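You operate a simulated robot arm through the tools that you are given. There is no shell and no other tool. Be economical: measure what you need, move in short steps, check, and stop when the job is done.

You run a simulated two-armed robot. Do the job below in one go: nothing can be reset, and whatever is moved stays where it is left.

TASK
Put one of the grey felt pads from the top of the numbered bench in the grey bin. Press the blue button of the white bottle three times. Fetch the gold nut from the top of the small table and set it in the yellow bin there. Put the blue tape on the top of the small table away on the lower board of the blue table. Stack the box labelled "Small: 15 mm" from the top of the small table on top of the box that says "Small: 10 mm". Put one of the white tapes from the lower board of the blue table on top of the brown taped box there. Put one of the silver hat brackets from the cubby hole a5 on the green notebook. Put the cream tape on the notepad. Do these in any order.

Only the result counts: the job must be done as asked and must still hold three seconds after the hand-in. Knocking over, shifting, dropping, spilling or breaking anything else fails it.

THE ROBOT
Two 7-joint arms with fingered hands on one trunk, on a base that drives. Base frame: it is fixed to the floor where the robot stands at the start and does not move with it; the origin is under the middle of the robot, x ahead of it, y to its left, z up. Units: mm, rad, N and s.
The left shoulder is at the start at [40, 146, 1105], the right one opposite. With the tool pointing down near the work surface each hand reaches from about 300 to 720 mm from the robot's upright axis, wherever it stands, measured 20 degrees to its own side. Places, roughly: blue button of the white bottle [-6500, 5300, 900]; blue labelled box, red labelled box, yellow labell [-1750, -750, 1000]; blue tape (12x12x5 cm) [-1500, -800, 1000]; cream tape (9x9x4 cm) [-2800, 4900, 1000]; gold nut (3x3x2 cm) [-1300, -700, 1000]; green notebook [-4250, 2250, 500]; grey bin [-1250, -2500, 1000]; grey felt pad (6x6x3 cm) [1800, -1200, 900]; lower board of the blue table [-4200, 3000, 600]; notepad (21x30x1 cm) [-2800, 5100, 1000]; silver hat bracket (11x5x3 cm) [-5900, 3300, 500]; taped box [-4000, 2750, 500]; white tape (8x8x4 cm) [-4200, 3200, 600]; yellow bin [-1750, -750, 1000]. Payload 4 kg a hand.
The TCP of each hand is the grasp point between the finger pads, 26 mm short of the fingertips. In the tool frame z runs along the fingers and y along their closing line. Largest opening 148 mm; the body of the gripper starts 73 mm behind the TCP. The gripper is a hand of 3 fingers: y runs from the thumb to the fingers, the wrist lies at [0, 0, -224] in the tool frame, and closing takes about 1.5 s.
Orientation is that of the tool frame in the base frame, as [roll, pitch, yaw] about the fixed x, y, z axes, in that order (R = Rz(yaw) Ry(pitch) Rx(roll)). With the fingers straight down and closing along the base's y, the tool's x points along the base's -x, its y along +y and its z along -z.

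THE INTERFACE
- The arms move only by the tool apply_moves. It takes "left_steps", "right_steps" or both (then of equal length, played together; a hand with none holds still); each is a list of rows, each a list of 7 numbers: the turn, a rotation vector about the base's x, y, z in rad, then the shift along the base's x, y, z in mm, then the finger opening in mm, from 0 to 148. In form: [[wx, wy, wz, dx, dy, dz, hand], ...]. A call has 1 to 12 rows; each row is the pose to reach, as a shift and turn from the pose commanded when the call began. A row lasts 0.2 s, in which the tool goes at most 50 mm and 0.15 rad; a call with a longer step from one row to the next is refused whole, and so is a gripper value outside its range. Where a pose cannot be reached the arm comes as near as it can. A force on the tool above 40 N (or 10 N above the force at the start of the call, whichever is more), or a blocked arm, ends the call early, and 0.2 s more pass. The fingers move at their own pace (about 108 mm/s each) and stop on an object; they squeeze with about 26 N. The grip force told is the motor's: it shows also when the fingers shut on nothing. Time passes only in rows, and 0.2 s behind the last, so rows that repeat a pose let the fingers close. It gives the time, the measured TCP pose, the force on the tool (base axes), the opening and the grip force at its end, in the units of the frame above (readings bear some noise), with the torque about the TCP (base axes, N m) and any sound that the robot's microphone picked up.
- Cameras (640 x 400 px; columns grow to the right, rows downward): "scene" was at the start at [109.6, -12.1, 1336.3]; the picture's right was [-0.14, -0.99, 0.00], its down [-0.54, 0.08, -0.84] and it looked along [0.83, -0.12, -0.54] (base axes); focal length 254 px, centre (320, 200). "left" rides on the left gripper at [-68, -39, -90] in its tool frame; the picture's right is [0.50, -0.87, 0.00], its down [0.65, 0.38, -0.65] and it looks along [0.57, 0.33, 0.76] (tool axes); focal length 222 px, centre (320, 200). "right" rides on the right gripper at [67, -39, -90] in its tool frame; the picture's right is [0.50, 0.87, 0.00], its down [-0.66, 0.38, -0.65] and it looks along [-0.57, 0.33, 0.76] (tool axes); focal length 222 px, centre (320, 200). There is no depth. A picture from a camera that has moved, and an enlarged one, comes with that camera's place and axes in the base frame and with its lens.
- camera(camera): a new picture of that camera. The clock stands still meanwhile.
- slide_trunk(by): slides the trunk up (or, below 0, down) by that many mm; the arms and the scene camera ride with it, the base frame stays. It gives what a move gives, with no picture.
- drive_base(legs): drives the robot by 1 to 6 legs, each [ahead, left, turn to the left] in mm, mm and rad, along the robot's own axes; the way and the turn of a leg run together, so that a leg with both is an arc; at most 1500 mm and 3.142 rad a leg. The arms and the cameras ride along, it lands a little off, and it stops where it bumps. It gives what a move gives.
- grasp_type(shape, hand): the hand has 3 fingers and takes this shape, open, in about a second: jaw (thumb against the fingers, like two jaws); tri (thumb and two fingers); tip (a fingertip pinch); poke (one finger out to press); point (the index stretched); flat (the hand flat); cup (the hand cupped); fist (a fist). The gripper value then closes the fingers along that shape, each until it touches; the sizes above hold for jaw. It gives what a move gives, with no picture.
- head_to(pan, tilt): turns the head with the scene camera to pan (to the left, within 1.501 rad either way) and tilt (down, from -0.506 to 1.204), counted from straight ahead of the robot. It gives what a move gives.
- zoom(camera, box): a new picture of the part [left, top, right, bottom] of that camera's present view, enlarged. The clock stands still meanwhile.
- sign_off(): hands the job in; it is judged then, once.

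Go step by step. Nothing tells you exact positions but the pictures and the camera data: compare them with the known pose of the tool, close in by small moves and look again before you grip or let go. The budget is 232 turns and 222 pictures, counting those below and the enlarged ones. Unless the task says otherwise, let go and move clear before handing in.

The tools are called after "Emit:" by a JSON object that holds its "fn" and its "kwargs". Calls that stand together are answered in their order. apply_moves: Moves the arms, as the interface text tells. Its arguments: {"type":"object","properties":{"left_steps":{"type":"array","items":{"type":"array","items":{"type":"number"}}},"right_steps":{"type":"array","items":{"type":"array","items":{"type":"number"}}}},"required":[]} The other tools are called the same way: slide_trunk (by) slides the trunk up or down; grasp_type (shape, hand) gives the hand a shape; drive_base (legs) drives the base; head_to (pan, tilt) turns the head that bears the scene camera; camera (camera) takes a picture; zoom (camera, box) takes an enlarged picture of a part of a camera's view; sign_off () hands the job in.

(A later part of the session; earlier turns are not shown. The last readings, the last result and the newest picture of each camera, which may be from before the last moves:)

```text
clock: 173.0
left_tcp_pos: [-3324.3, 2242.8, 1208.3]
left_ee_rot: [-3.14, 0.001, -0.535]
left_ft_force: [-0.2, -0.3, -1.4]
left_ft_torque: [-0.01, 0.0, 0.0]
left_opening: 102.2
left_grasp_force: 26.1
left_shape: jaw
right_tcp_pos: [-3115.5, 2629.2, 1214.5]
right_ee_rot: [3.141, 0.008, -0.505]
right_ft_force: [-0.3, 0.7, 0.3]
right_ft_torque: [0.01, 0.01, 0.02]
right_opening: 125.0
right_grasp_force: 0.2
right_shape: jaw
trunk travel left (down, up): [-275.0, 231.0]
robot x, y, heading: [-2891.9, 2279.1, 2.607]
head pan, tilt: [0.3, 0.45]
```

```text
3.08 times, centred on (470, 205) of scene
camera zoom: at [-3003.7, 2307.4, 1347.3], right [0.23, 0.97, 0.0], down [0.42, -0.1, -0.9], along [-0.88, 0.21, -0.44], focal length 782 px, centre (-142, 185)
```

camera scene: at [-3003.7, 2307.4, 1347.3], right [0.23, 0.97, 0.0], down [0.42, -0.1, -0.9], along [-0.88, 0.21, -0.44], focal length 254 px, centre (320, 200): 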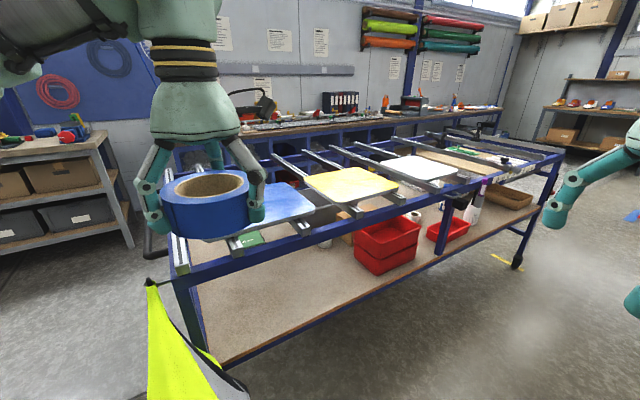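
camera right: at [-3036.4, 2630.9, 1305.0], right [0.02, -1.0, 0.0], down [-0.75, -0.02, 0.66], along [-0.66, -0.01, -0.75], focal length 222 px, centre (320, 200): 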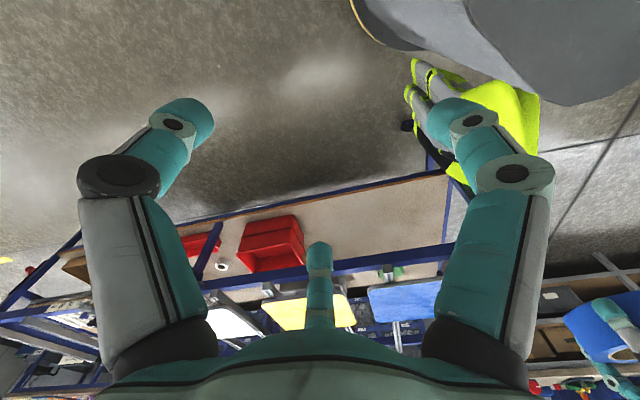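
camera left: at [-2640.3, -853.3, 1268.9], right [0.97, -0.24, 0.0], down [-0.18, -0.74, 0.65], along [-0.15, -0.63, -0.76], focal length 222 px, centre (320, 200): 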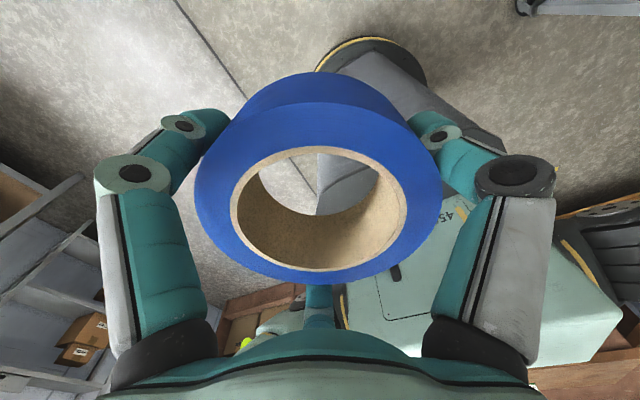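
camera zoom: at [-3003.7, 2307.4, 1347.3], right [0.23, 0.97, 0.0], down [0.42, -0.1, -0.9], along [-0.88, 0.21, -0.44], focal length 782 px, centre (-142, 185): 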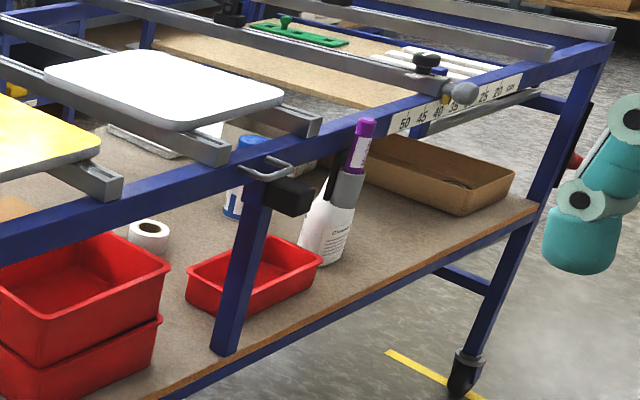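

White tapes are at about (-4257,3227) and (-4108,2604), the taped box near (-4174,2783), the notebook near (-4266,2217), all under the tabletop. I need to know the hand shapes, so I'll test two of them on the free right hand.

Emit:
{"fn": "grasp_type", "kwargs": {"shape": "tip", "hand": "right"}}

Emit:
{"fn": "camera", "kwargs": {"camera": "right"}}

Emit:
{"fn": "grasp_type", "kwargs": {"shape": "tri", "hand": "right"}}

Emit:
{"fn": "camera", "kwargs": {"camera": "right"}}

```text
clock: 173.9
left_tcp_pos: [-3323.9, 2242.1, 1207.8]
left_ee_rot: [-3.139, 0.0, -0.533]
left_ft_force: [0.3, 0.6, -1.5]
left_ft_torque: [0.02, -0.01, 0.01]
left_opening: 102.1
left_grasp_force: 25.7
left_shape: jaw
right_tcp_pos: [-3115.8, 2629.6, 1213.7]
right_ee_rot: [-3.14, 0.009, -0.506]
right_ft_force: [0.0, 0.0, 0.7]
right_ft_torque: [0.0, 0.02, -0.01]
right_opening: 147.9
right_grasp_force: 0.0
right_shape: tip
trunk travel left (down, up): [-275.0, 231.0]
robot x, y, heading: [-2893.0, 2270.3, 2.607]
head pan, tilt: [0.3, 0.45]
```

```text
125 pictures are left
camera right: at [-3036.3, 2630.8, 1305.1], right [0.02, -1.0, 0.0], down [-0.75, -0.02, 0.66], along [-0.66, -0.01, -0.75], focal length 222 px, centre (320, 200)
```

right: 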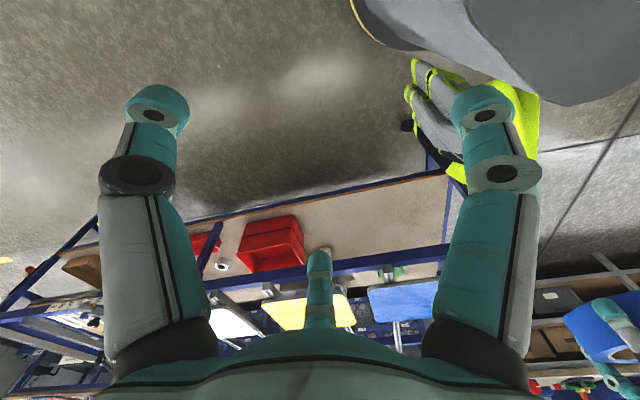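

```text
clock: 174.8
left_tcp_pos: [-3323.8, 2242.6, 1208.9]
left_ee_rot: [-3.139, 0.002, -0.534]
left_ft_force: [-0.1, 0.4, -0.7]
left_ft_torque: [0.0, 0.01, -0.03]
left_opening: 102.1
left_grasp_force: 26.2
left_shape: jaw
right_tcp_pos: [-3114.5, 2630.4, 1215.1]
right_ee_rot: [3.14, 0.008, -0.505]
right_ft_force: [0.1, 1.0, -0.4]
right_ft_torque: [0.01, 0.02, 0.01]
right_opening: 147.8
right_grasp_force: 0.0
right_shape: tri
trunk travel left (down, up): [-275.0, 231.0]
robot x, y, heading: [-2897.2, 2275.6, 2.602]
head pan, tilt: [0.3, 0.45]
```

```text
124 pictures are left
camera right: at [-3036.3, 2630.8, 1305.1], right [0.02, -1.0, 0.0], down [-0.75, -0.02, 0.66], along [-0.66, -0.01, -0.75], focal length 222 px, centre (320, 200)
```

right: 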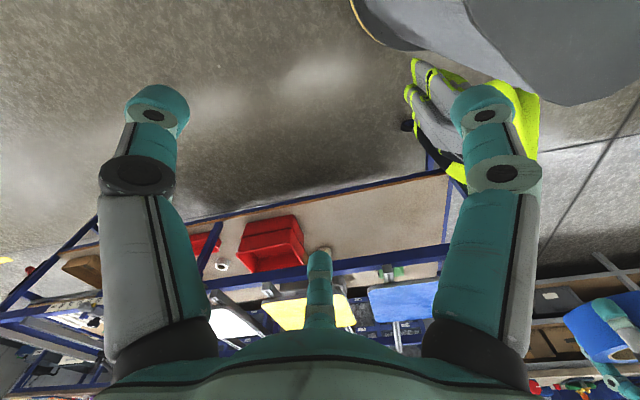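

All shapes open alike, so I'll treat it as a three-finger hand. The white item near (-4108,2604) is the better-placed tape; I'll face that part of the table and look from lower down.

Emit:
{"fn": "drive_base", "kwargs": {"legs": [[0, 0, 0.828], [200, -711, 0]]}}

Emit:
{"fn": "slide_trunk", "kwargs": {"by": -200}}

Emit:
{"fn": "head_to", "kwargs": {"pan": 0.0, "tilt": 0.5}}

Emit:
{"fn": "camera", "kwargs": {"camera": "scene"}}

```text
clock: 181.0
left_tcp_pos: [-3558.1, 2545.6, 1208.3]
left_ee_rot: [-3.14, 0.001, 0.317]
left_ft_force: [0.5, 0.1, -0.6]
left_ft_torque: [0.0, 0.02, -0.02]
left_opening: 102.0
left_grasp_force: 26.0
left_shape: jaw
right_tcp_pos: [-3713.0, 2959.0, 1215.2]
right_ee_rot: [3.141, 0.01, 0.349]
right_ft_force: [0.6, -0.2, -0.3]
right_ft_torque: [0.01, 0.03, -0.02]
right_opening: 147.9
right_grasp_force: 0.0
right_shape: tri
trunk travel left (down, up): [-275.0, 231.0]
robot x, y, heading: [-3303.8, 2889.8, -2.823]
head pan, tilt: [0.3, 0.45]
```

```text
clock: 183.2
left_tcp_pos: [-3558.7, 2545.7, 1007.7]
left_ee_rot: [-3.14, 0.002, 0.318]
left_ft_force: [-0.3, -0.5, -0.9]
left_ft_torque: [0.0, 0.02, -0.02]
left_opening: 102.1
left_grasp_force: 25.6
left_shape: jaw
right_tcp_pos: [-3712.2, 2958.5, 1013.9]
right_ee_rot: [-3.141, 0.009, 0.351]
right_ft_force: [0.3, 1.0, -0.1]
right_ft_torque: [-0.01, 0.0, 0.0]
right_opening: 148.0
right_grasp_force: 0.1
right_shape: tri
trunk travel left (down, up): [-75.0, 431.0]
robot x, y, heading: [-3304.0, 2892.3, -2.823]
head pan, tilt: [0.3, 0.45]
```

```text
clock: 184.0
left_tcp_pos: [-3557.7, 2545.1, 1007.0]
left_ee_rot: [-3.141, 0.002, 0.317]
left_ft_force: [-0.1, -0.3, -0.3]
left_ft_torque: [0.03, 0.01, 0.03]
left_opening: 102.0
left_grasp_force: 26.3
left_shape: jaw
right_tcp_pos: [-3711.9, 2958.9, 1015.1]
right_ee_rot: [3.139, 0.009, 0.35]
right_ft_force: [0.0, 0.3, -0.3]
right_ft_torque: [-0.02, 0.0, 0.0]
right_opening: 147.6
right_grasp_force: 0.1
right_shape: tri
trunk travel left (down, up): [-75.0, 431.0]
robot x, y, heading: [-3301.5, 2890.6, -2.826]
head pan, tilt: [0.0, 0.499]
```

```text
123 pictures are left
camera scene: at [-3407.0, 2854.6, 1142.1], right [-0.31, 0.95, 0.0], down [0.45, 0.15, -0.88], along [-0.83, -0.27, -0.48], focal length 254 px, centre (320, 200)
```

scene: 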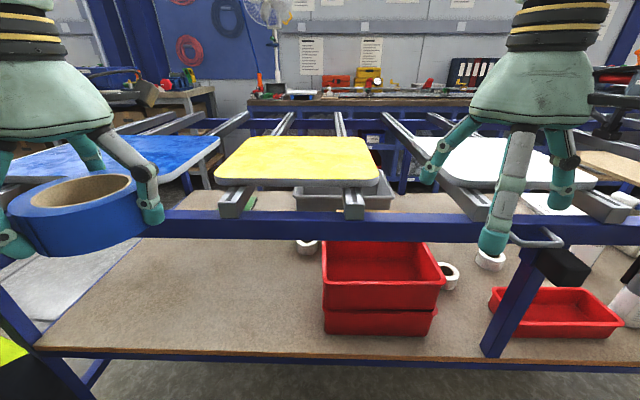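

Three white tapes appear: (307,248), (448,273), (490,258). Zooming under the top.

Emit:
{"fn": "zoom", "kwargs": {"camera": "scene", "box": [230, 180, 390, 300]}}

Emit:
{"fn": "zoom", "kwargs": {"camera": "scene", "box": [400, 180, 560, 300]}}

```text
3.33 times, centred on (310, 240) of scene
camera zoom: at [-3407.0, 2854.6, 1142.1], right [-0.31, 0.95, 0.0], down [0.45, 0.15, -0.88], along [-0.83, -0.27, -0.48], focal length 847 px, centre (353, 67)
```

zoom: 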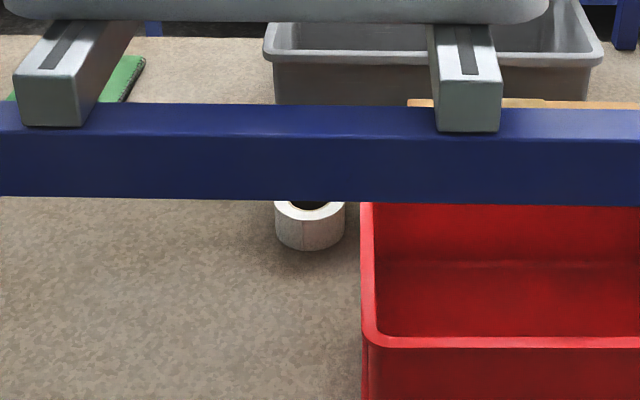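

```text
3.33 times, centred on (480, 240) of scene
camera zoom: at [-3407.0, 2854.6, 1142.1], right [-0.31, 0.95, 0.0], down [0.45, 0.15, -0.88], along [-0.83, -0.27, -0.48], focal length 847 px, centre (-213, 67)
```

zoom: 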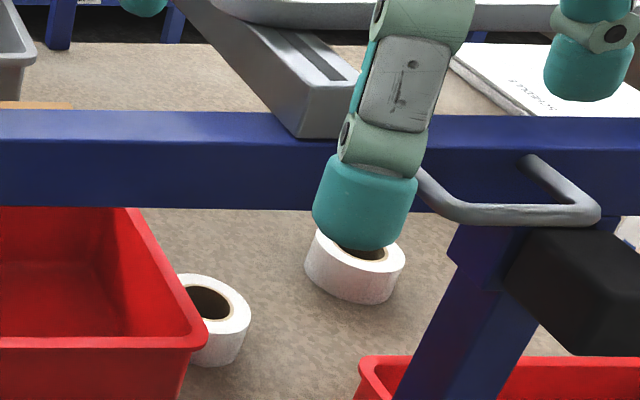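

There are three white tapes; the left one (around (-4102,2592)) is free in front, with the taped box just right of it behind the red bins. First I'll place the blue tape near the front of the lower board with a tilted left hand: back off, lower the trunk fully, and tilt.

Emit:
{"fn": "drive_base", "kwargs": {"legs": [[-115, 205, -0.025]]}}

Emit:
{"fn": "slide_trunk", "kwargs": {"by": -75}}

Emit:
{"fn": "apply_moves", "kwargs": {"left_steps": [[-0.041, 0.138, 0, 0, 0, -30, 80], [-0.082, 0.276, 0, 0, 0, -60, 80], [-0.123, 0.414, 0, 0, 0, -90, 80], [-0.165, 0.552, 0, 0, 0, -120, 80], [-0.165, 0.552, 0, 0, 0, -160, 80], [-0.165, 0.552, 0, 0, 0, -200, 80], [-0.165, 0.552, 0, 0, 0, -240, 80], [-0.165, 0.552, 0, 0, 0, -270, 80], [-0.165, 0.552, 0, 0, 0, -270, 80]]}}

Emit:
{"fn": "camera", "kwargs": {"camera": "scene"}}

Emit:
{"fn": "camera", "kwargs": {"camera": "left"}}

```text
clock: 185.7
left_tcp_pos: [-3393.3, 2391.9, 1007.1]
left_ee_rot: [-3.14, 0.002, 0.293]
left_ft_force: [0.1, -0.2, -1.6]
left_ft_torque: [0.04, 0.01, 0.01]
left_opening: 102.1
left_grasp_force: 25.9
left_shape: jaw
right_tcp_pos: [-3537.0, 2806.7, 1014.4]
right_ee_rot: [-3.141, 0.01, 0.323]
right_ft_force: [-0.8, -1.4, -0.1]
right_ft_torque: [0.02, 0.03, -0.01]
right_opening: 148.0
right_grasp_force: 0.1
right_shape: tri
trunk travel left (down, up): [-75.0, 431.0]
robot x, y, heading: [-3128.8, 2727.0, -2.853]
head pan, tilt: [0.0, 0.499]
```

```text
clock: 186.8
left_tcp_pos: [-3393.7, 2392.0, 933.4]
left_ee_rot: [-3.14, 0.002, 0.293]
left_ft_force: [-0.3, 1.1, -0.6]
left_ft_torque: [0.0, 0.02, 0.01]
left_opening: 102.2
left_grasp_force: 25.8
left_shape: jaw
right_tcp_pos: [-3538.2, 2808.7, 941.2]
right_ee_rot: [-3.141, 0.007, 0.323]
right_ft_force: [0.2, -0.1, -0.4]
right_ft_torque: [0.0, 0.0, 0.01]
right_opening: 148.0
right_grasp_force: 0.1
right_shape: tri
trunk travel left (down, up): [0.0, 506.0]
robot x, y, heading: [-3126.7, 2725.4, -2.847]
head pan, tilt: [0.0, 0.499]
```

```text
clock: 188.8
left_tcp_pos: [-3444.9, 2361.3, 688.2]
left_ee_rot: [3.134, 0.604, 0.3]
left_ft_force: [-0.1, 0.2, -0.3]
left_ft_torque: [0.06, 0.0, 0.02]
left_opening: 101.9
left_grasp_force: 26.1
left_shape: jaw
left hand out of reach, approached as far as the arm can: row 4, 5, 6, 7, 8, 9
right_tcp_pos: [-3520.9, 2815.8, 946.6]
right_ee_rot: [3.13, 0.027, 0.335]
right_ft_force: [-0.4, 0.3, -0.5]
right_ft_torque: [0.01, -0.01, 0.0]
right_opening: 148.1
right_grasp_force: 0.2
right_shape: tri
trunk travel left (down, up): [0.0, 506.0]
robot x, y, heading: [-3125.1, 2730.8, -2.839]
head pan, tilt: [0.0, 0.499]
```

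```text
120 pictures are left
camera scene: at [-3215.0, 2710.3, 1070.6], right [-0.3, 0.95, -0.01], down [0.44, 0.13, -0.89], along [-0.84, -0.27, -0.46], focal length 254 px, centre (320, 200)
```

scene: 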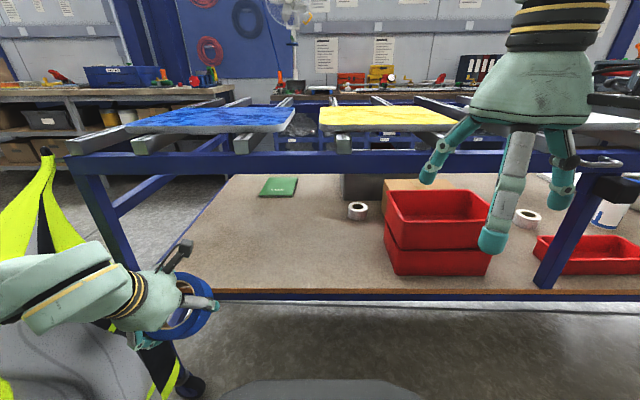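

```text
119 pictures are left
camera left: at [-3459.6, 2396.7, 801.3], right [0.13, 0.95, -0.29], down [0.98, -0.09, 0.17], along [0.13, -0.31, -0.94], focal length 222 px, centre (320, 200)
```

left: 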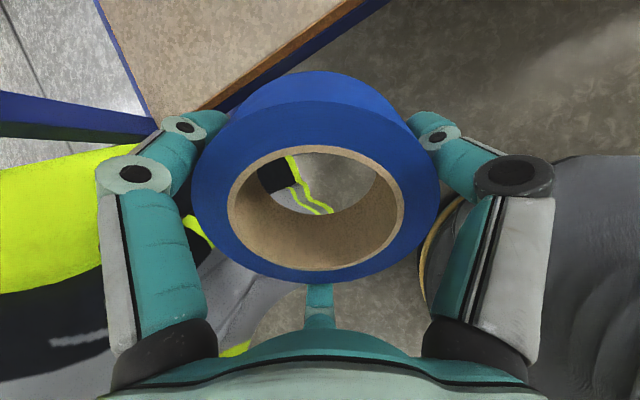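

The hand is near the vest, so I'll shift the robot to the right before entering under the rail, then bring the tape in low.

Emit:
{"fn": "drive_base", "kwargs": {"legs": [[0, -230, 0]]}}

Emit:
{"fn": "apply_moves", "kwargs": {"left_steps": [[0, 0, 0, -38, -11, -20, 80], [0, 0, 0, -57, -17, -60, 80], [0, 0, 0, -65, -19, -98, 80], [0, 0, 0, -85, -25, -104, 80], [0, 0, 0, -120, -36, -104, 80], [0, 0, 0, -120, -36, -104, 80]]}}

Emit:
{"fn": "camera", "kwargs": {"camera": "scene"}}

Emit:
{"fn": "camera", "kwargs": {"camera": "left"}}

```text
clock: 190.6
left_tcp_pos: [-3529.3, 2576.5, 675.0]
left_ee_rot: [-3.138, 0.579, 0.299]
left_ft_force: [-0.1, 0.2, 0.4]
left_ft_torque: [-0.02, 0.04, 0.03]
left_opening: 102.0
left_grasp_force: 26.1
left_shape: jaw
right_tcp_pos: [-3606.9, 3028.4, 940.4]
right_ee_rot: [3.14, 0.009, 0.327]
right_ft_force: [0.1, 0.0, 0.0]
right_ft_torque: [-0.04, -0.03, 0.01]
right_opening: 148.0
right_grasp_force: 0.0
right_shape: tri
trunk travel left (down, up): [0.0, 506.0]
robot x, y, heading: [-3197.8, 2950.3, -2.846]
head pan, tilt: [0.0, 0.499]
```

```text
clock: 192.0
left_tcp_pos: [-3646.0, 2544.1, 575.9]
left_ee_rot: [-3.136, 0.582, 0.298]
left_ft_force: [25.1, 7.9, 19.5]
left_ft_torque: [0.12, 0.09, -0.19]
left_opening: 100.4
left_grasp_force: 26.3
left_shape: jaw
right_tcp_pos: [-3600.5, 3028.3, 941.8]
right_ee_rot: [3.139, 0.013, 0.328]
right_ft_force: [0.6, -0.3, -0.4]
right_ft_torque: [-0.02, 0.0, 0.02]
right_opening: 148.3
right_grasp_force: 0.0
right_shape: tri
trunk travel left (down, up): [0.0, 506.0]
robot x, y, heading: [-3196.1, 2948.8, -2.844]
head pan, tilt: [0.0, 0.499]
```

```text
118 pictures are left
camera scene: at [-3298.5, 2919.7, 1069.5], right [-0.29, 0.96, 0.0], down [0.45, 0.14, -0.88], along [-0.84, -0.26, -0.48], focal length 254 px, centre (320, 200)
```

scene: 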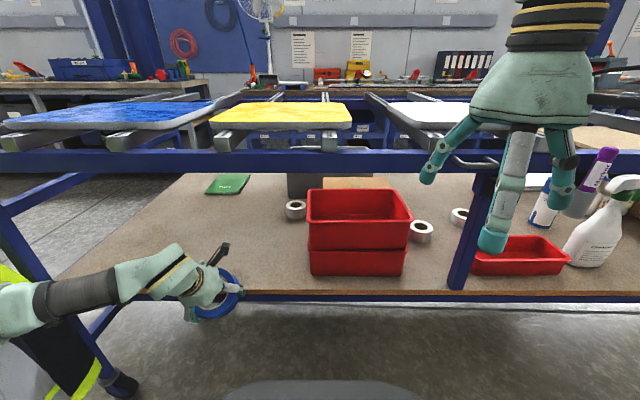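

```text
117 pictures are left
camera left: at [-3663.1, 2577.5, 688.4], right [0.15, 0.95, -0.27], down [0.98, -0.1, 0.19], along [0.15, -0.29, -0.94], focal length 222 px, centre (320, 200)
```

left: 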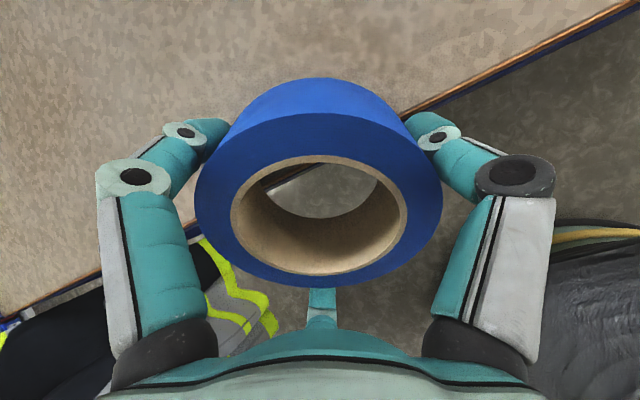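

The tape is pressing on the board's front edge, so the board is higher than I thought (about z=545). Backing up off it at once, tilting more, and re-entering higher.

Emit:
{"fn": "apply_moves", "kwargs": {"left_steps": [[0, 0, 0, 15, 5, 10, 80], [0, 0, 0, 20, 6, 45, 80], [-0.025, 0.082, 0, 20, 6, 58, 80], [-0.05, 0.163, 0, 20, 6, 58, 80], [-0.05, 0.163, 0, 20, 6, 58, 80]]}}

Emit:
{"fn": "camera", "kwargs": {"camera": "scene"}}

Emit:
{"fn": "camera", "kwargs": {"camera": "left"}}

```text
clock: 193.2
left_tcp_pos: [-3628.2, 2545.4, 628.9]
left_ee_rot: [-3.138, 0.748, 0.3]
left_ft_force: [0.3, -0.7, -1.3]
left_ft_torque: [0.02, -0.01, -0.03]
left_opening: 101.3
left_grasp_force: 25.9
left_shape: jaw
right_tcp_pos: [-3605.6, 3027.4, 941.8]
right_ee_rot: [3.141, 0.01, 0.328]
right_ft_force: [0.5, -0.2, 0.0]
right_ft_torque: [-0.02, 0.04, 0.02]
right_opening: 148.0
right_grasp_force: 0.1
right_shape: tri
trunk travel left (down, up): [0.0, 506.0]
robot x, y, heading: [-3197.8, 2951.4, -2.845]
head pan, tilt: [0.0, 0.499]
```

```text
116 pictures are left
camera scene: at [-3302.6, 2917.5, 1068.9], right [-0.29, 0.96, 0.0], down [0.46, 0.14, -0.88], along [-0.84, -0.26, -0.48], focal length 254 px, centre (320, 200)
```

scene: 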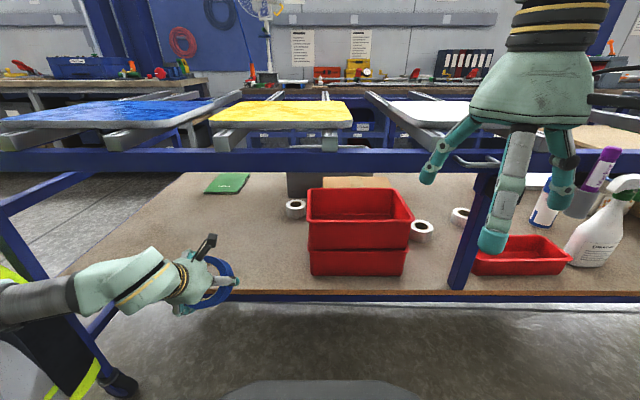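

```text
115 pictures are left
camera left: at [-3627.7, 2586.4, 741.8], right [0.1, 0.94, -0.34], down [1.0, -0.09, 0.03], along [0.0, -0.34, -0.94], focal length 222 px, centre (320, 200)
```

left: 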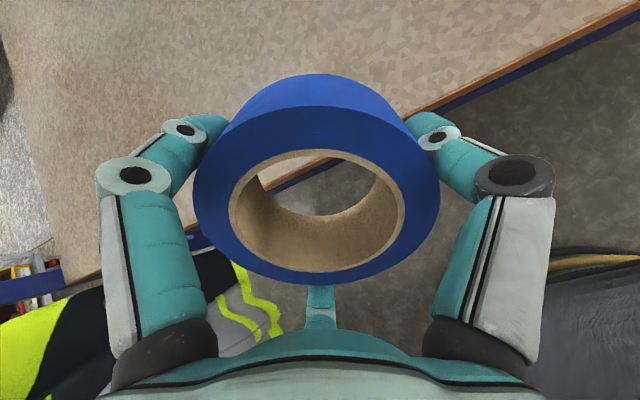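

The table has not moved. I'll shift 60 mm right for extra room from the vest, then bring the tape in over the board.

Emit:
{"fn": "drive_base", "kwargs": {"legs": [[0, -60, 0]]}}

Emit:
{"fn": "apply_moves", "kwargs": {"left_steps": [[0, 0, 0, -43, -13, 5, 80], [0, 0, 0, -86, -26, 5, 80], [0, 0, 0, -129, -39, 5, 80], [0, 0, 0, -160, -48, 5, 80], [0, 0, 0, -160, -48, 5, 80]]}}

Emit:
{"fn": "camera", "kwargs": {"camera": "scene"}}

Emit:
{"fn": "camera", "kwargs": {"camera": "left"}}

```text
clock: 194.2
left_tcp_pos: [-3645.5, 2603.7, 628.9]
left_ee_rot: [-3.14, 0.747, 0.296]
left_ft_force: [-0.2, 0.2, -0.5]
left_ft_torque: [-0.04, -0.02, 0.0]
left_opening: 101.2
left_grasp_force: 25.8
left_shape: jaw
right_tcp_pos: [-3624.1, 3084.3, 942.1]
right_ee_rot: [3.139, 0.009, 0.328]
right_ft_force: [0.4, 0.0, 0.3]
right_ft_torque: [-0.01, -0.02, 0.01]
right_opening: 148.0
right_grasp_force: 0.1
right_shape: tri
trunk travel left (down, up): [0.0, 506.0]
robot x, y, heading: [-3215.0, 3002.2, -2.843]
head pan, tilt: [0.0, 0.499]
```

```text
clock: 195.3
left_tcp_pos: [-3805.7, 2556.7, 631.8]
left_ee_rot: [-3.138, 0.746, 0.3]
left_ft_force: [-1.1, -0.6, -0.4]
left_ft_torque: [0.02, 0.0, 0.0]
left_opening: 101.1
left_grasp_force: 26.0
left_shape: jaw
right_tcp_pos: [-3623.1, 3083.3, 940.1]
right_ee_rot: [3.14, 0.008, 0.329]
right_ft_force: [-0.2, -0.3, -0.7]
right_ft_torque: [0.0, 0.05, 0.01]
right_opening: 147.9
right_grasp_force: 0.0
right_shape: tri
trunk travel left (down, up): [0.0, 506.0]
robot x, y, heading: [-3209.1, 3005.6, -2.847]
head pan, tilt: [0.0, 0.499]
```

```text
114 pictures are left
camera scene: at [-3319.5, 2973.5, 1068.9], right [-0.29, 0.96, 0.0], down [0.46, 0.14, -0.88], along [-0.84, -0.26, -0.48], focal length 254 px, centre (320, 200)
```

scene: 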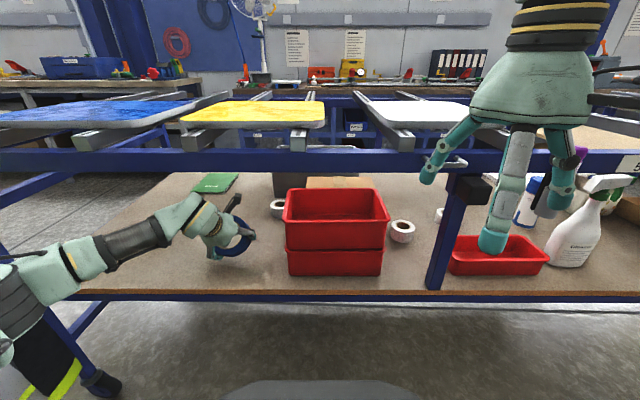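

```text
113 pictures are left
camera left: at [-3805.9, 2596.9, 746.2], right [0.1, 0.94, -0.34], down [1.0, -0.09, 0.03], along [0.0, -0.34, -0.94], focal length 222 px, centre (320, 200)
```

left: 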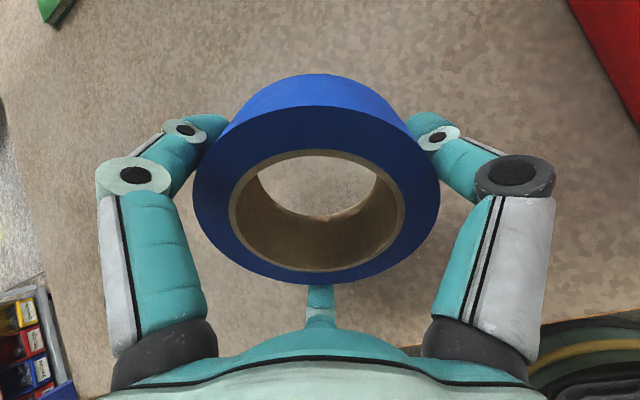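

The arm fits well under the top. I'll go a bit deeper and reduce the tilt so the tape lands gently, then lower.

Emit:
{"fn": "apply_moves", "kwargs": {"left_steps": [[0, 0, 0, -33, -30, 0, 80], [0.024, -0.08, 0, -66, -61, 0, 80], [0.048, -0.16, 0, -66, -61, 0, 80], [0.072, -0.24, 0, -66, -61, -8, 80], [0.072, -0.24, 0, -66, -61, -18, 80], [0.072, -0.24, 0, -66, -61, -18, 80]]}}

Emit:
{"fn": "camera", "kwargs": {"camera": "scene"}}

```text
clock: 196.8
left_tcp_pos: [-3871.5, 2494.7, 614.7]
left_ee_rot: [-3.14, 0.496, 0.298]
left_ft_force: [0.0, 0.3, -1.2]
left_ft_torque: [0.02, -0.02, 0.04]
left_opening: 101.1
left_grasp_force: 26.3
left_shape: jaw
right_tcp_pos: [-3622.9, 3083.2, 940.7]
right_ee_rot: [3.139, 0.01, 0.328]
right_ft_force: [-0.6, 0.1, -0.2]
right_ft_torque: [0.0, 0.0, -0.01]
right_opening: 147.8
right_grasp_force: 0.1
right_shape: tri
trunk travel left (down, up): [0.0, 506.0]
robot x, y, heading: [-3214.5, 3007.0, -2.841]
head pan, tilt: [0.0, 0.499]
```

```text
112 pictures are left
camera scene: at [-3319.8, 2973.7, 1068.9], right [-0.29, 0.96, 0.0], down [0.46, 0.14, -0.88], along [-0.84, -0.26, -0.48], focal length 254 px, centre (320, 200)
```

scene: 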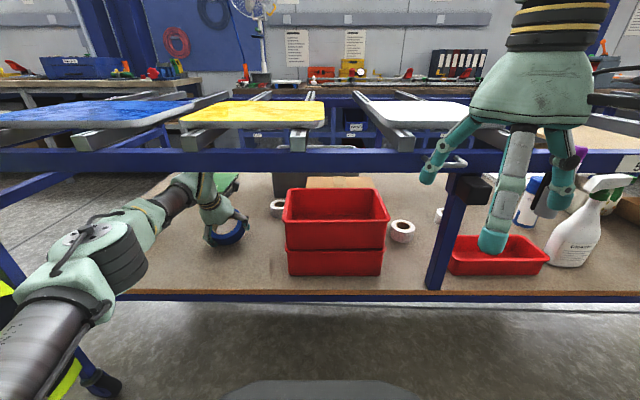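

Lowering to touch the board, then releasing and backing outward.

Emit:
{"fn": "apply_moves", "kwargs": {"left_steps": [[0, 0, 0, 0, 0, -6, 80], [0, 0, 0, 0, 0, -10, 80], [0, 0, 0, 0, 0, -10, 120], [0, 0, 0, 0, 0, -10, 148], [0, 0, 0, 0, 0, -6, 148], [0, 0, 0, 0, 0, 4, 148], [0, 0, 0, 0, 0, 6, 148]]}}

Emit:
{"fn": "camera", "kwargs": {"camera": "left"}}

Emit:
{"fn": "zoom", "kwargs": {"camera": "scene", "box": [150, 160, 310, 280]}}

```text
clock: 198.3
left_tcp_pos: [-3871.1, 2492.8, 618.9]
left_ee_rot: [-3.139, 0.493, 0.299]
left_ft_force: [-0.3, -0.3, 0.2]
left_ft_torque: [0.04, 0.01, -0.01]
left_opening: 147.9
left_grasp_force: 0.0
left_shape: jaw
right_tcp_pos: [-3622.7, 3083.7, 941.6]
right_ee_rot: [3.14, 0.009, 0.328]
right_ft_force: [-1.0, 0.6, 0.3]
right_ft_torque: [0.0, 0.03, -0.02]
right_opening: 147.8
right_grasp_force: 0.0
right_shape: tri
trunk travel left (down, up): [0.0, 506.0]
robot x, y, heading: [-3215.5, 3005.9, -2.84]
head pan, tilt: [0.0, 0.499]
```

```text
111 pictures are left
camera left: at [-3897.0, 2524.9, 731.1], right [0.17, 0.96, -0.24], down [0.96, -0.1, 0.27], along [0.23, -0.27, -0.93], focal length 222 px, centre (320, 200)
```

left: 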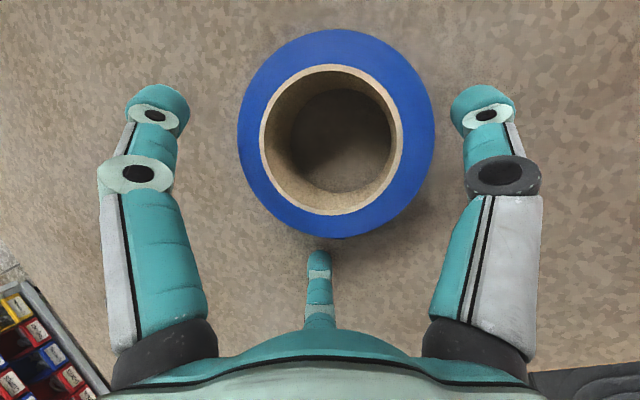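

```text
3.33 times, centred on (230, 220) of scene
camera zoom: at [-3319.7, 2973.4, 1068.7], right [-0.29, 0.96, 0.0], down [0.46, 0.14, -0.88], along [-0.84, -0.26, -0.48], focal length 847 px, centre (620, 133)
```

zoom: 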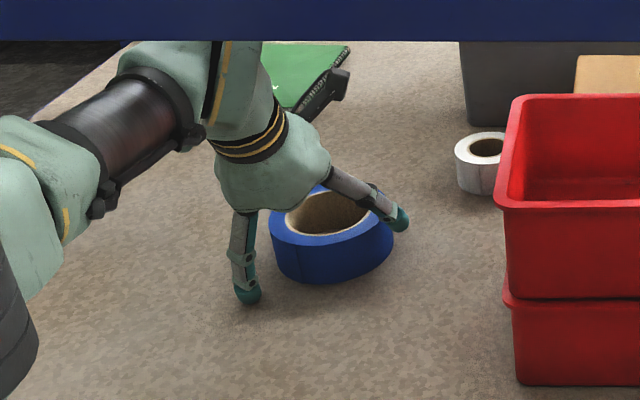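

The blue tape lies flat on the lower board. Withdrawing by reversing the entry (more tilt, then outward).

Emit:
{"fn": "apply_moves", "kwargs": {"left_steps": [[-0.024, 0.08, 0, 5, 2, 6, 148], [-0.048, 0.16, 0, 14, 4, 12, 148], [-0.072, 0.24, 0, 28, 8, 14, 148], [-0.072, 0.24, 0, 70, 21, 14, 148], [-0.072, 0.24, 0, 112, 33, 14, 148], [-0.072, 0.24, 0, 155, 46, 14, 148], [-0.072, 0.24, 0, 198, 59, 14, 148], [-0.072, 0.24, 0, 240, 72, 14, 148]]}}

Emit:
{"fn": "camera", "kwargs": {"camera": "scene"}}

Emit:
{"fn": "camera", "kwargs": {"camera": "left"}}

```text
clock: 200.2
left_tcp_pos: [-3628.7, 2565.2, 637.0]
left_ee_rot: [-3.137, 0.749, 0.3]
left_ft_force: [0.1, 0.6, 0.3]
left_ft_torque: [0.0, -0.01, -0.01]
left_opening: 148.0
left_grasp_force: 0.0
left_shape: jaw
right_tcp_pos: [-3622.7, 3084.9, 941.9]
right_ee_rot: [-3.141, 0.009, 0.327]
right_ft_force: [-0.3, -0.1, 0.6]
right_ft_torque: [0.02, -0.03, 0.02]
right_opening: 148.0
right_grasp_force: 0.1
right_shape: tri
trunk travel left (down, up): [0.0, 506.0]
robot x, y, heading: [-3212.7, 3001.5, -2.846]
head pan, tilt: [0.0, 0.499]
```

```text
109 pictures are left
camera scene: at [-3319.1, 2973.6, 1068.9], right [-0.29, 0.96, 0.0], down [0.46, 0.14, -0.88], along [-0.84, -0.26, -0.48], focal length 254 px, centre (320, 200)
```

scene: 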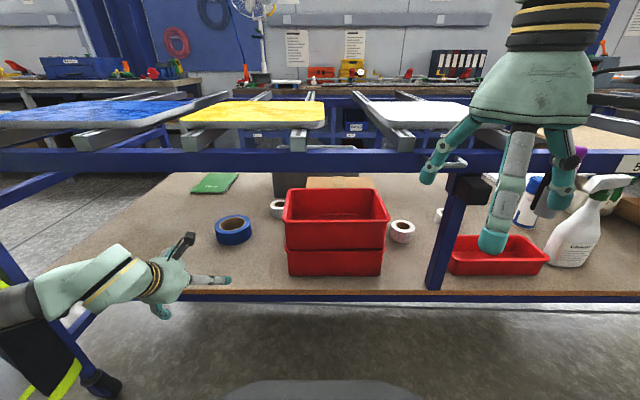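

```text
108 pictures are left
camera left: at [-3628.3, 2605.1, 749.7], right [0.1, 0.94, -0.34], down [1.0, -0.09, 0.03], along [0.0, -0.34, -0.94], focal length 222 px, centre (320, 200)
```

left: 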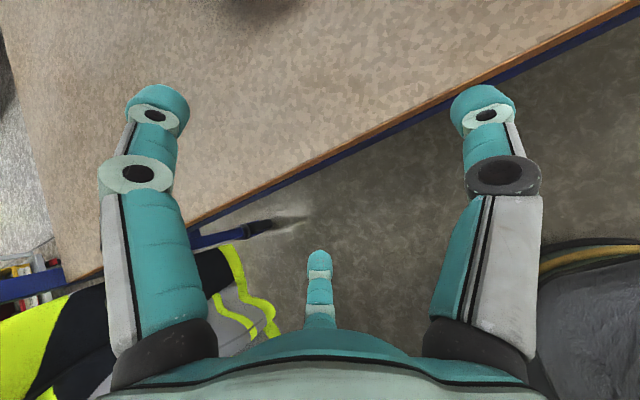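

Blue tape done. For the white tape I'll tilt the left hand further, turn it so two fingers straddle the tape, and narrow the opening before approaching.

Emit:
{"fn": "apply_moves", "kwargs": {"left_steps": [[-0.036, 0.12, 0, -9, 31, 14, 100], [-0.072, 0.239, 0, -19, 62, 28, 60], [-0.072, 0.239, 0, -19, 62, 28, 60]]}}

Emit:
{"fn": "apply_moves", "kwargs": {"left_steps": [[-0.105, -0.031, -0.071, 0, 0, 0, 60], [-0.21, -0.063, -0.141, 0, 0, 0, 60], [-0.315, -0.094, -0.212, 0, 0, 0, 60], [-0.421, -0.126, -0.283, 0, 0, 0, 60], [-0.421, -0.126, -0.283, 0, 0, 0, 60]]}}

Emit:
{"fn": "camera", "kwargs": {"camera": "scene"}}

Emit:
{"fn": "camera", "kwargs": {"camera": "left"}}

```text
clock: 200.9
left_tcp_pos: [-3635.8, 2607.6, 668.2]
left_ee_rot: [-3.124, 0.85, 0.267]
left_ft_force: [0.7, -0.4, -0.3]
left_ft_torque: [0.0, 0.0, -0.01]
left_opening: 60.5
left_grasp_force: 0.0
left_shape: jaw
left hand out of reach, approached as far as the arm can: row 1, 2, 3
right_tcp_pos: [-3622.3, 3083.1, 941.5]
right_ee_rot: [-3.141, 0.008, 0.328]
right_ft_force: [-0.2, -0.3, -0.2]
right_ft_torque: [-0.01, -0.02, -0.04]
right_opening: 147.8
right_grasp_force: 0.1
right_shape: tri
trunk travel left (down, up): [0.0, 506.0]
robot x, y, heading: [-3213.5, 3004.8, -2.846]
head pan, tilt: [0.0, 0.499]
```

```text
clock: 202.2
left_tcp_pos: [-3632.4, 2596.5, 674.0]
left_ee_rot: [2.585, 0.684, -0.427]
left_ft_force: [0.7, -0.3, 0.6]
left_ft_torque: [0.01, -0.02, 0.02]
left_opening: 60.3
left_grasp_force: 0.0
left_shape: jaw
left hand out of reach, approached as far as the arm can: row 3, 4, 5
right_tcp_pos: [-3621.8, 3083.0, 941.2]
right_ee_rot: [-3.142, 0.008, 0.329]
right_ft_force: [-0.4, -0.3, -0.2]
right_ft_torque: [-0.01, 0.01, 0.0]
right_opening: 148.0
right_grasp_force: 0.2
right_shape: tri
trunk travel left (down, up): [0.0, 506.0]
robot x, y, heading: [-3212.0, 3007.6, -2.849]
head pan, tilt: [0.0, 0.499]
```

```text
107 pictures are left
camera scene: at [-3319.4, 2973.2, 1068.9], right [-0.29, 0.96, 0.0], down [0.46, 0.14, -0.88], along [-0.84, -0.26, -0.48], focal length 254 px, centre (320, 200)
```

scene: 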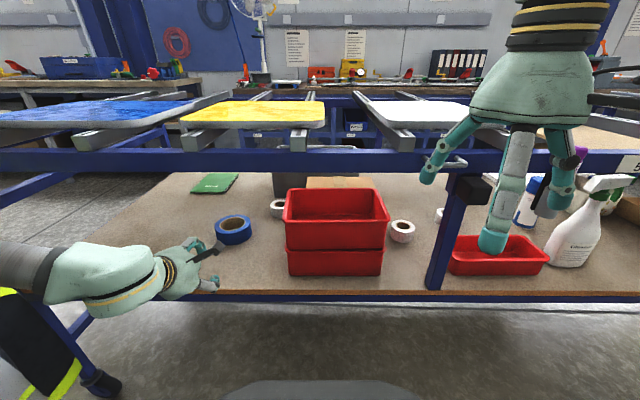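

```text
106 pictures are left
camera left: at [-3614.4, 2676.9, 760.5], right [0.4, 0.63, -0.67], down [0.91, -0.39, 0.17], along [-0.15, -0.67, -0.72], focal length 222 px, centre (320, 200)
```

left: 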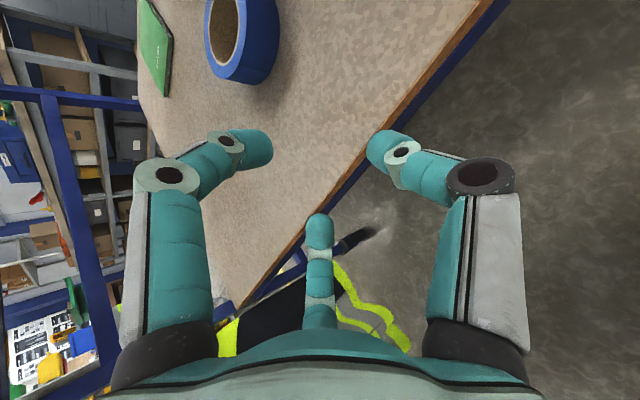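

Fingers are now oriented as wanted. I'll lower the hand a bit, then drive in and right.

Emit:
{"fn": "apply_moves", "kwargs": {"left_steps": [[0, 0, 0, 0, 0, -18, 60], [0, 0, 0, 0, 0, -34, 60], [0, 0, 0, 0, 0, -34, 60]]}}

Emit:
{"fn": "drive_base", "kwargs": {"legs": [[0, -90, 0], [150, 0, 0]]}}

Emit:
{"fn": "camera", "kwargs": {"camera": "scene"}}

Emit:
{"fn": "camera", "kwargs": {"camera": "left"}}

```text
clock: 202.9
left_tcp_pos: [-3633.2, 2597.4, 673.9]
left_ee_rot: [2.588, 0.684, -0.424]
left_ft_force: [0.2, -0.1, 0.8]
left_ft_torque: [0.0, 0.01, 0.03]
left_opening: 60.2
left_grasp_force: 0.0
left_shape: jaw
left hand out of reach, approached as far as the arm can: row 1, 2, 3
right_tcp_pos: [-3623.8, 3083.5, 942.1]
right_ee_rot: [3.139, 0.009, 0.329]
right_ft_force: [-1.0, -0.6, 0.6]
right_ft_torque: [0.01, 0.01, -0.03]
right_opening: 148.3
right_grasp_force: 0.0
right_shape: tri
trunk travel left (down, up): [0.0, 506.0]
robot x, y, heading: [-3214.8, 3005.8, -2.844]
head pan, tilt: [0.0, 0.499]
```

```text
clock: 205.0
left_tcp_pos: [-3802.7, 2640.7, 675.1]
left_ee_rot: [2.589, 0.688, -0.424]
left_ft_force: [0.3, -0.9, -0.6]
left_ft_torque: [-0.02, 0.01, -0.02]
left_opening: 60.6
left_grasp_force: 0.0
left_shape: jaw
right_tcp_pos: [-3791.4, 3125.9, 942.2]
right_ee_rot: [-3.141, 0.007, 0.329]
right_ft_force: [14.5, 4.3, 0.2]
right_ft_torque: [0.11, -0.32, 0.67]
right_opening: 146.3
right_grasp_force: 0.0
right_shape: tri
trunk travel left (down, up): [0.0, 506.0]
robot x, y, heading: [-3388.1, 3048.9, -2.846]
head pan, tilt: [0.0, 0.499]
```

```text
105 pictures are left
camera scene: at [-3488.4, 3016.6, 1069.1], right [-0.29, 0.96, 0.0], down [0.46, 0.14, -0.88], along [-0.84, -0.26, -0.48], focal length 254 px, centre (320, 200)
```

scene: 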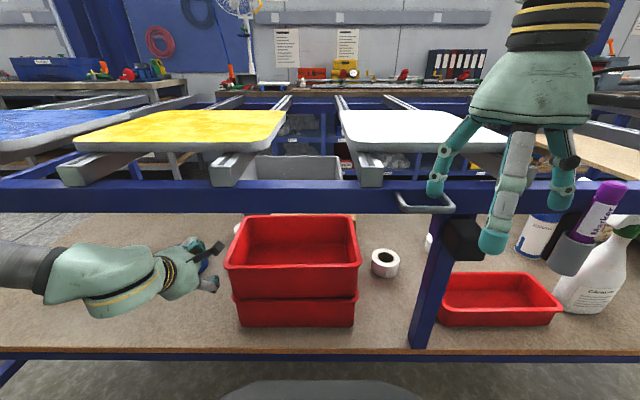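

```text
104 pictures are left
camera left: at [-3783.8, 2719.9, 761.5], right [0.39, 0.63, -0.67], down [0.91, -0.39, 0.17], along [-0.15, -0.67, -0.72], focal length 222 px, centre (320, 200)
```

left: 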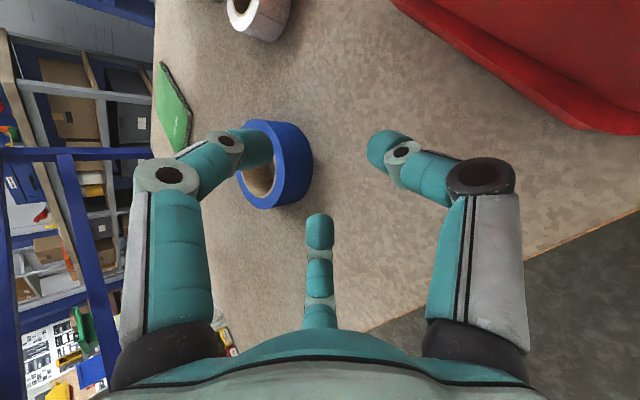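

The right hand's fingers are pressing against the front rail. I'll pull it back and lift it well clear before anything else.

Emit:
{"fn": "apply_moves", "kwargs": {"right_steps": [[0, 0, 0, 38, 11, 0, 148], [0, 0, 0, 60, 18, 25, 148], [0, 0, 0, 65, 20, 70, 148], [0, 0, 0, 65, 20, 115, 148], [0, 0, 0, 65, 20, 160, 148], [0, 0, 0, 65, 20, 205, 148], [0, 0, 0, 40, 60, 220, 148]]}}

Emit:
{"fn": "camera", "kwargs": {"camera": "scene"}}

```text
clock: 206.6
left_tcp_pos: [-3805.0, 2639.0, 671.6]
left_ee_rot: [2.591, 0.684, -0.423]
left_ft_force: [-0.7, -0.4, -0.3]
left_ft_torque: [0.05, -0.03, -0.03]
left_opening: 60.2
left_grasp_force: 0.1
left_shape: jaw
right_tcp_pos: [-3787.4, 3165.2, 1109.7]
right_ee_rot: [3.139, 0.01, 0.329]
right_ft_force: [-0.2, 0.9, -0.2]
right_ft_torque: [0.02, -0.02, 0.0]
right_opening: 148.1
right_grasp_force: 0.0
right_shape: tri
right hand out of reach, approached as far as the arm can: row 6, 7
trunk travel left (down, up): [0.0, 506.0]
robot x, y, heading: [-3385.0, 3049.9, -2.844]
head pan, tilt: [0.0, 0.499]
```

```text
103 pictures are left
camera scene: at [-3490.9, 3015.7, 1068.8], right [-0.29, 0.96, 0.0], down [0.46, 0.14, -0.88], along [-0.84, -0.26, -0.48], focal length 254 px, centre (320, 200)
```

scene: 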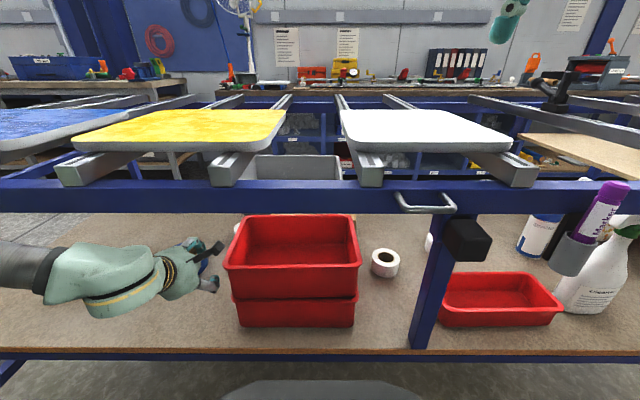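

Everything seems undisturbed. Now I'll yaw the left hand so it comes in from the left of the red bins, lower it below the rail, and move to a pre-grasp in front of the white tape.

Emit:
{"fn": "apply_moves", "kwargs": {"left_steps": [[0, 0, -0.133, 0, 0, -12, 60], [0, 0, -0.266, 0, 0, -24, 60], [0, 0, -0.4, 0, 0, -36, 60], [0, 0, -0.4, -40, -10, -36, 60], [0, 0, -0.4, -80, -21, -36, 60], [0, 0, -0.4, -120, -32, -36, 60], [0, 0, -0.4, -160, -42, -34, 80], [0, 0, -0.4, -196, -52, -33, 110], [0, 0, -0.4, -196, -52, -33, 110]]}}

Emit:
{"fn": "camera", "kwargs": {"camera": "left"}}

Emit:
{"fn": "zoom", "kwargs": {"camera": "scene", "box": [60, 170, 300, 330]}}

```text
clock: 208.6
left_tcp_pos: [-4000.2, 2589.3, 639.8]
left_ee_rot: [2.588, 0.686, -0.825]
left_ft_force: [0.5, 1.2, 0.7]
left_ft_torque: [0.01, 0.0, 0.0]
left_opening: 109.7
left_grasp_force: 0.0
left_shape: jaw
right_tcp_pos: [-3787.4, 3165.3, 1109.6]
right_ee_rot: [3.14, 0.008, 0.327]
right_ft_force: [0.6, 0.3, 0.0]
right_ft_torque: [0.01, 0.0, 0.02]
right_opening: 147.8
right_grasp_force: 0.0
right_shape: tri
trunk travel left (down, up): [0.0, 506.0]
robot x, y, heading: [-3385.4, 3051.4, -2.846]
head pan, tilt: [0.0, 0.499]
```

```text
102 pictures are left
camera left: at [-3951.9, 2654.0, 726.8], right [0.61, 0.43, -0.67], down [0.68, -0.71, 0.17], along [-0.4, -0.56, -0.72], focal length 222 px, centre (320, 200)
```

left: 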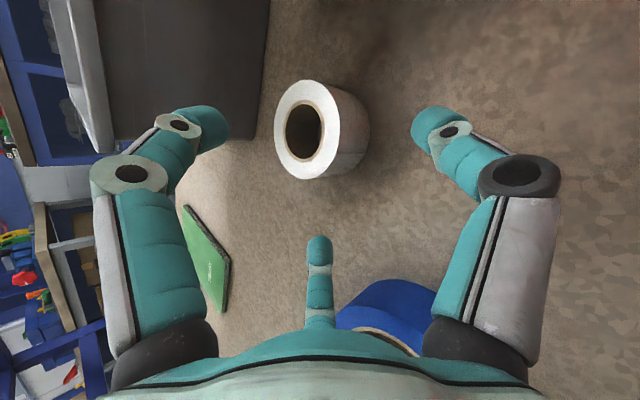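

```text
2.50 times, centred on (180, 250) of scene
camera zoom: at [-3489.7, 3016.1, 1068.9], right [-0.29, 0.96, 0.0], down [0.46, 0.14, -0.88], along [-0.84, -0.26, -0.48], focal length 635 px, centre (670, 75)
```

zoom: 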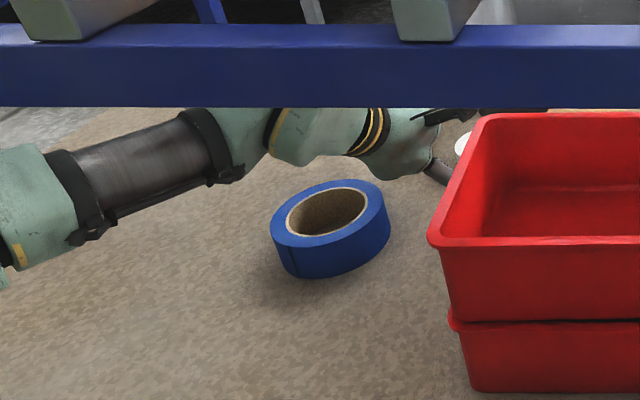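

Good access. The tape is straight ahead of the hand; advancing most of the way and checking.

Emit:
{"fn": "apply_moves", "kwargs": {"left_steps": [[0, 0, 0, -25, 0, -18, 115], [0, 0, 0, -50, 1, -36, 120], [0, 0, 0, -50, 1, -36, 120]]}}

Emit:
{"fn": "camera", "kwargs": {"camera": "left"}}

```text
clock: 209.4
left_tcp_pos: [-4051.2, 2591.0, 609.5]
left_ee_rot: [2.582, 0.689, -0.826]
left_ft_force: [1.1, 1.4, 12.3]
left_ft_torque: [0.76, -0.17, -0.01]
left_opening: 119.6
left_grasp_force: 0.0
left_shape: jaw
right_tcp_pos: [-3785.5, 3166.4, 1110.7]
right_ee_rot: [3.141, 0.01, 0.328]
right_ft_force: [0.3, 0.2, 0.2]
right_ft_torque: [-0.01, 0.01, 0.03]
right_opening: 148.0
right_grasp_force: 0.1
right_shape: tri
trunk travel left (down, up): [0.0, 506.0]
robot x, y, heading: [-3388.2, 3051.8, -2.846]
head pan, tilt: [0.0, 0.499]
```

```text
100 pictures are left
camera left: at [-4002.2, 2656.5, 695.4], right [0.6, 0.43, -0.67], down [0.69, -0.71, 0.17], along [-0.41, -0.56, -0.72], focal length 222 px, centre (320, 200)
```

left: 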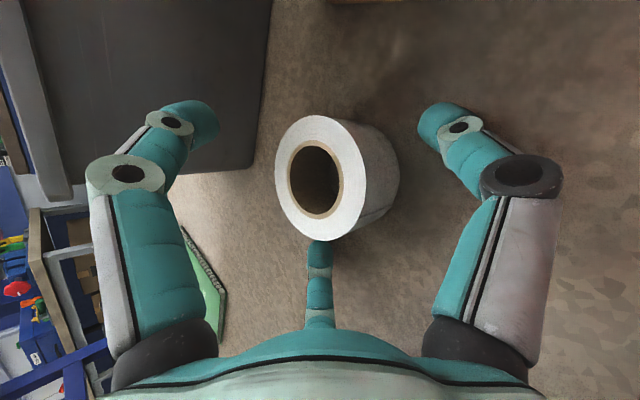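

A finger just touches the board (board about z=558, tape top about 598). I'll narrow slightly, nudge in, and close.

Emit:
{"fn": "apply_moves", "kwargs": {"left_steps": [[0, 0, 0, 0, -2, 2, 100], [0, 0, 0, -10, -3, 0, 98], [0, 0, 0, -20, -3, -5, 98], [0, 0, 0, -20, -3, -7, 80], [0, 0, 0, -20, -3, -7, 60], [0, 0, 0, -20, -3, -7, 50], [0, 0, 0, -20, -3, -7, 50], [0, 0, 0, -20, -3, -7, 50]]}}

Emit:
{"fn": "camera", "kwargs": {"camera": "left"}}

```text
clock: 211.2
left_tcp_pos: [-4069.6, 2587.5, 600.8]
left_ee_rot: [2.581, 0.687, -0.83]
left_ft_force: [-1.6, 2.8, 16.7]
left_ft_torque: [0.27, 0.66, -0.04]
left_opening: 62.4
left_grasp_force: 25.9
left_shape: jaw
right_tcp_pos: [-3783.6, 3166.7, 1110.1]
right_ee_rot: [3.139, 0.011, 0.33]
right_ft_force: [0.4, 0.7, -0.8]
right_ft_torque: [0.01, -0.01, 0.0]
right_opening: 148.0
right_grasp_force: 0.0
right_shape: tri
trunk travel left (down, up): [0.0, 506.0]
robot x, y, heading: [-3385.9, 3048.2, -2.846]
head pan, tilt: [0.0, 0.499]
```

```text
99 pictures are left
camera left: at [-4020.6, 2653.9, 687.9], right [0.6, 0.43, -0.67], down [0.69, -0.71, 0.17], along [-0.4, -0.56, -0.72], focal length 222 px, centre (320, 200)
```

left: 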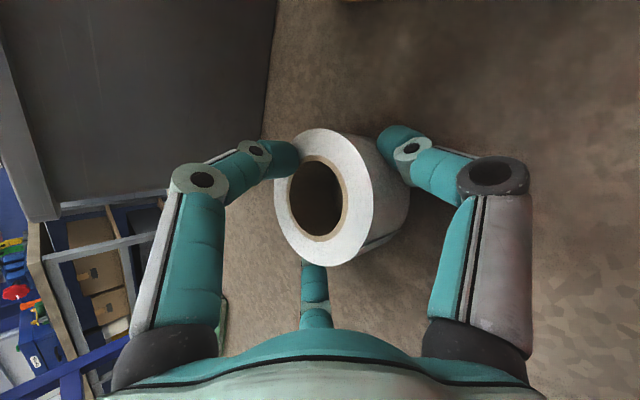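

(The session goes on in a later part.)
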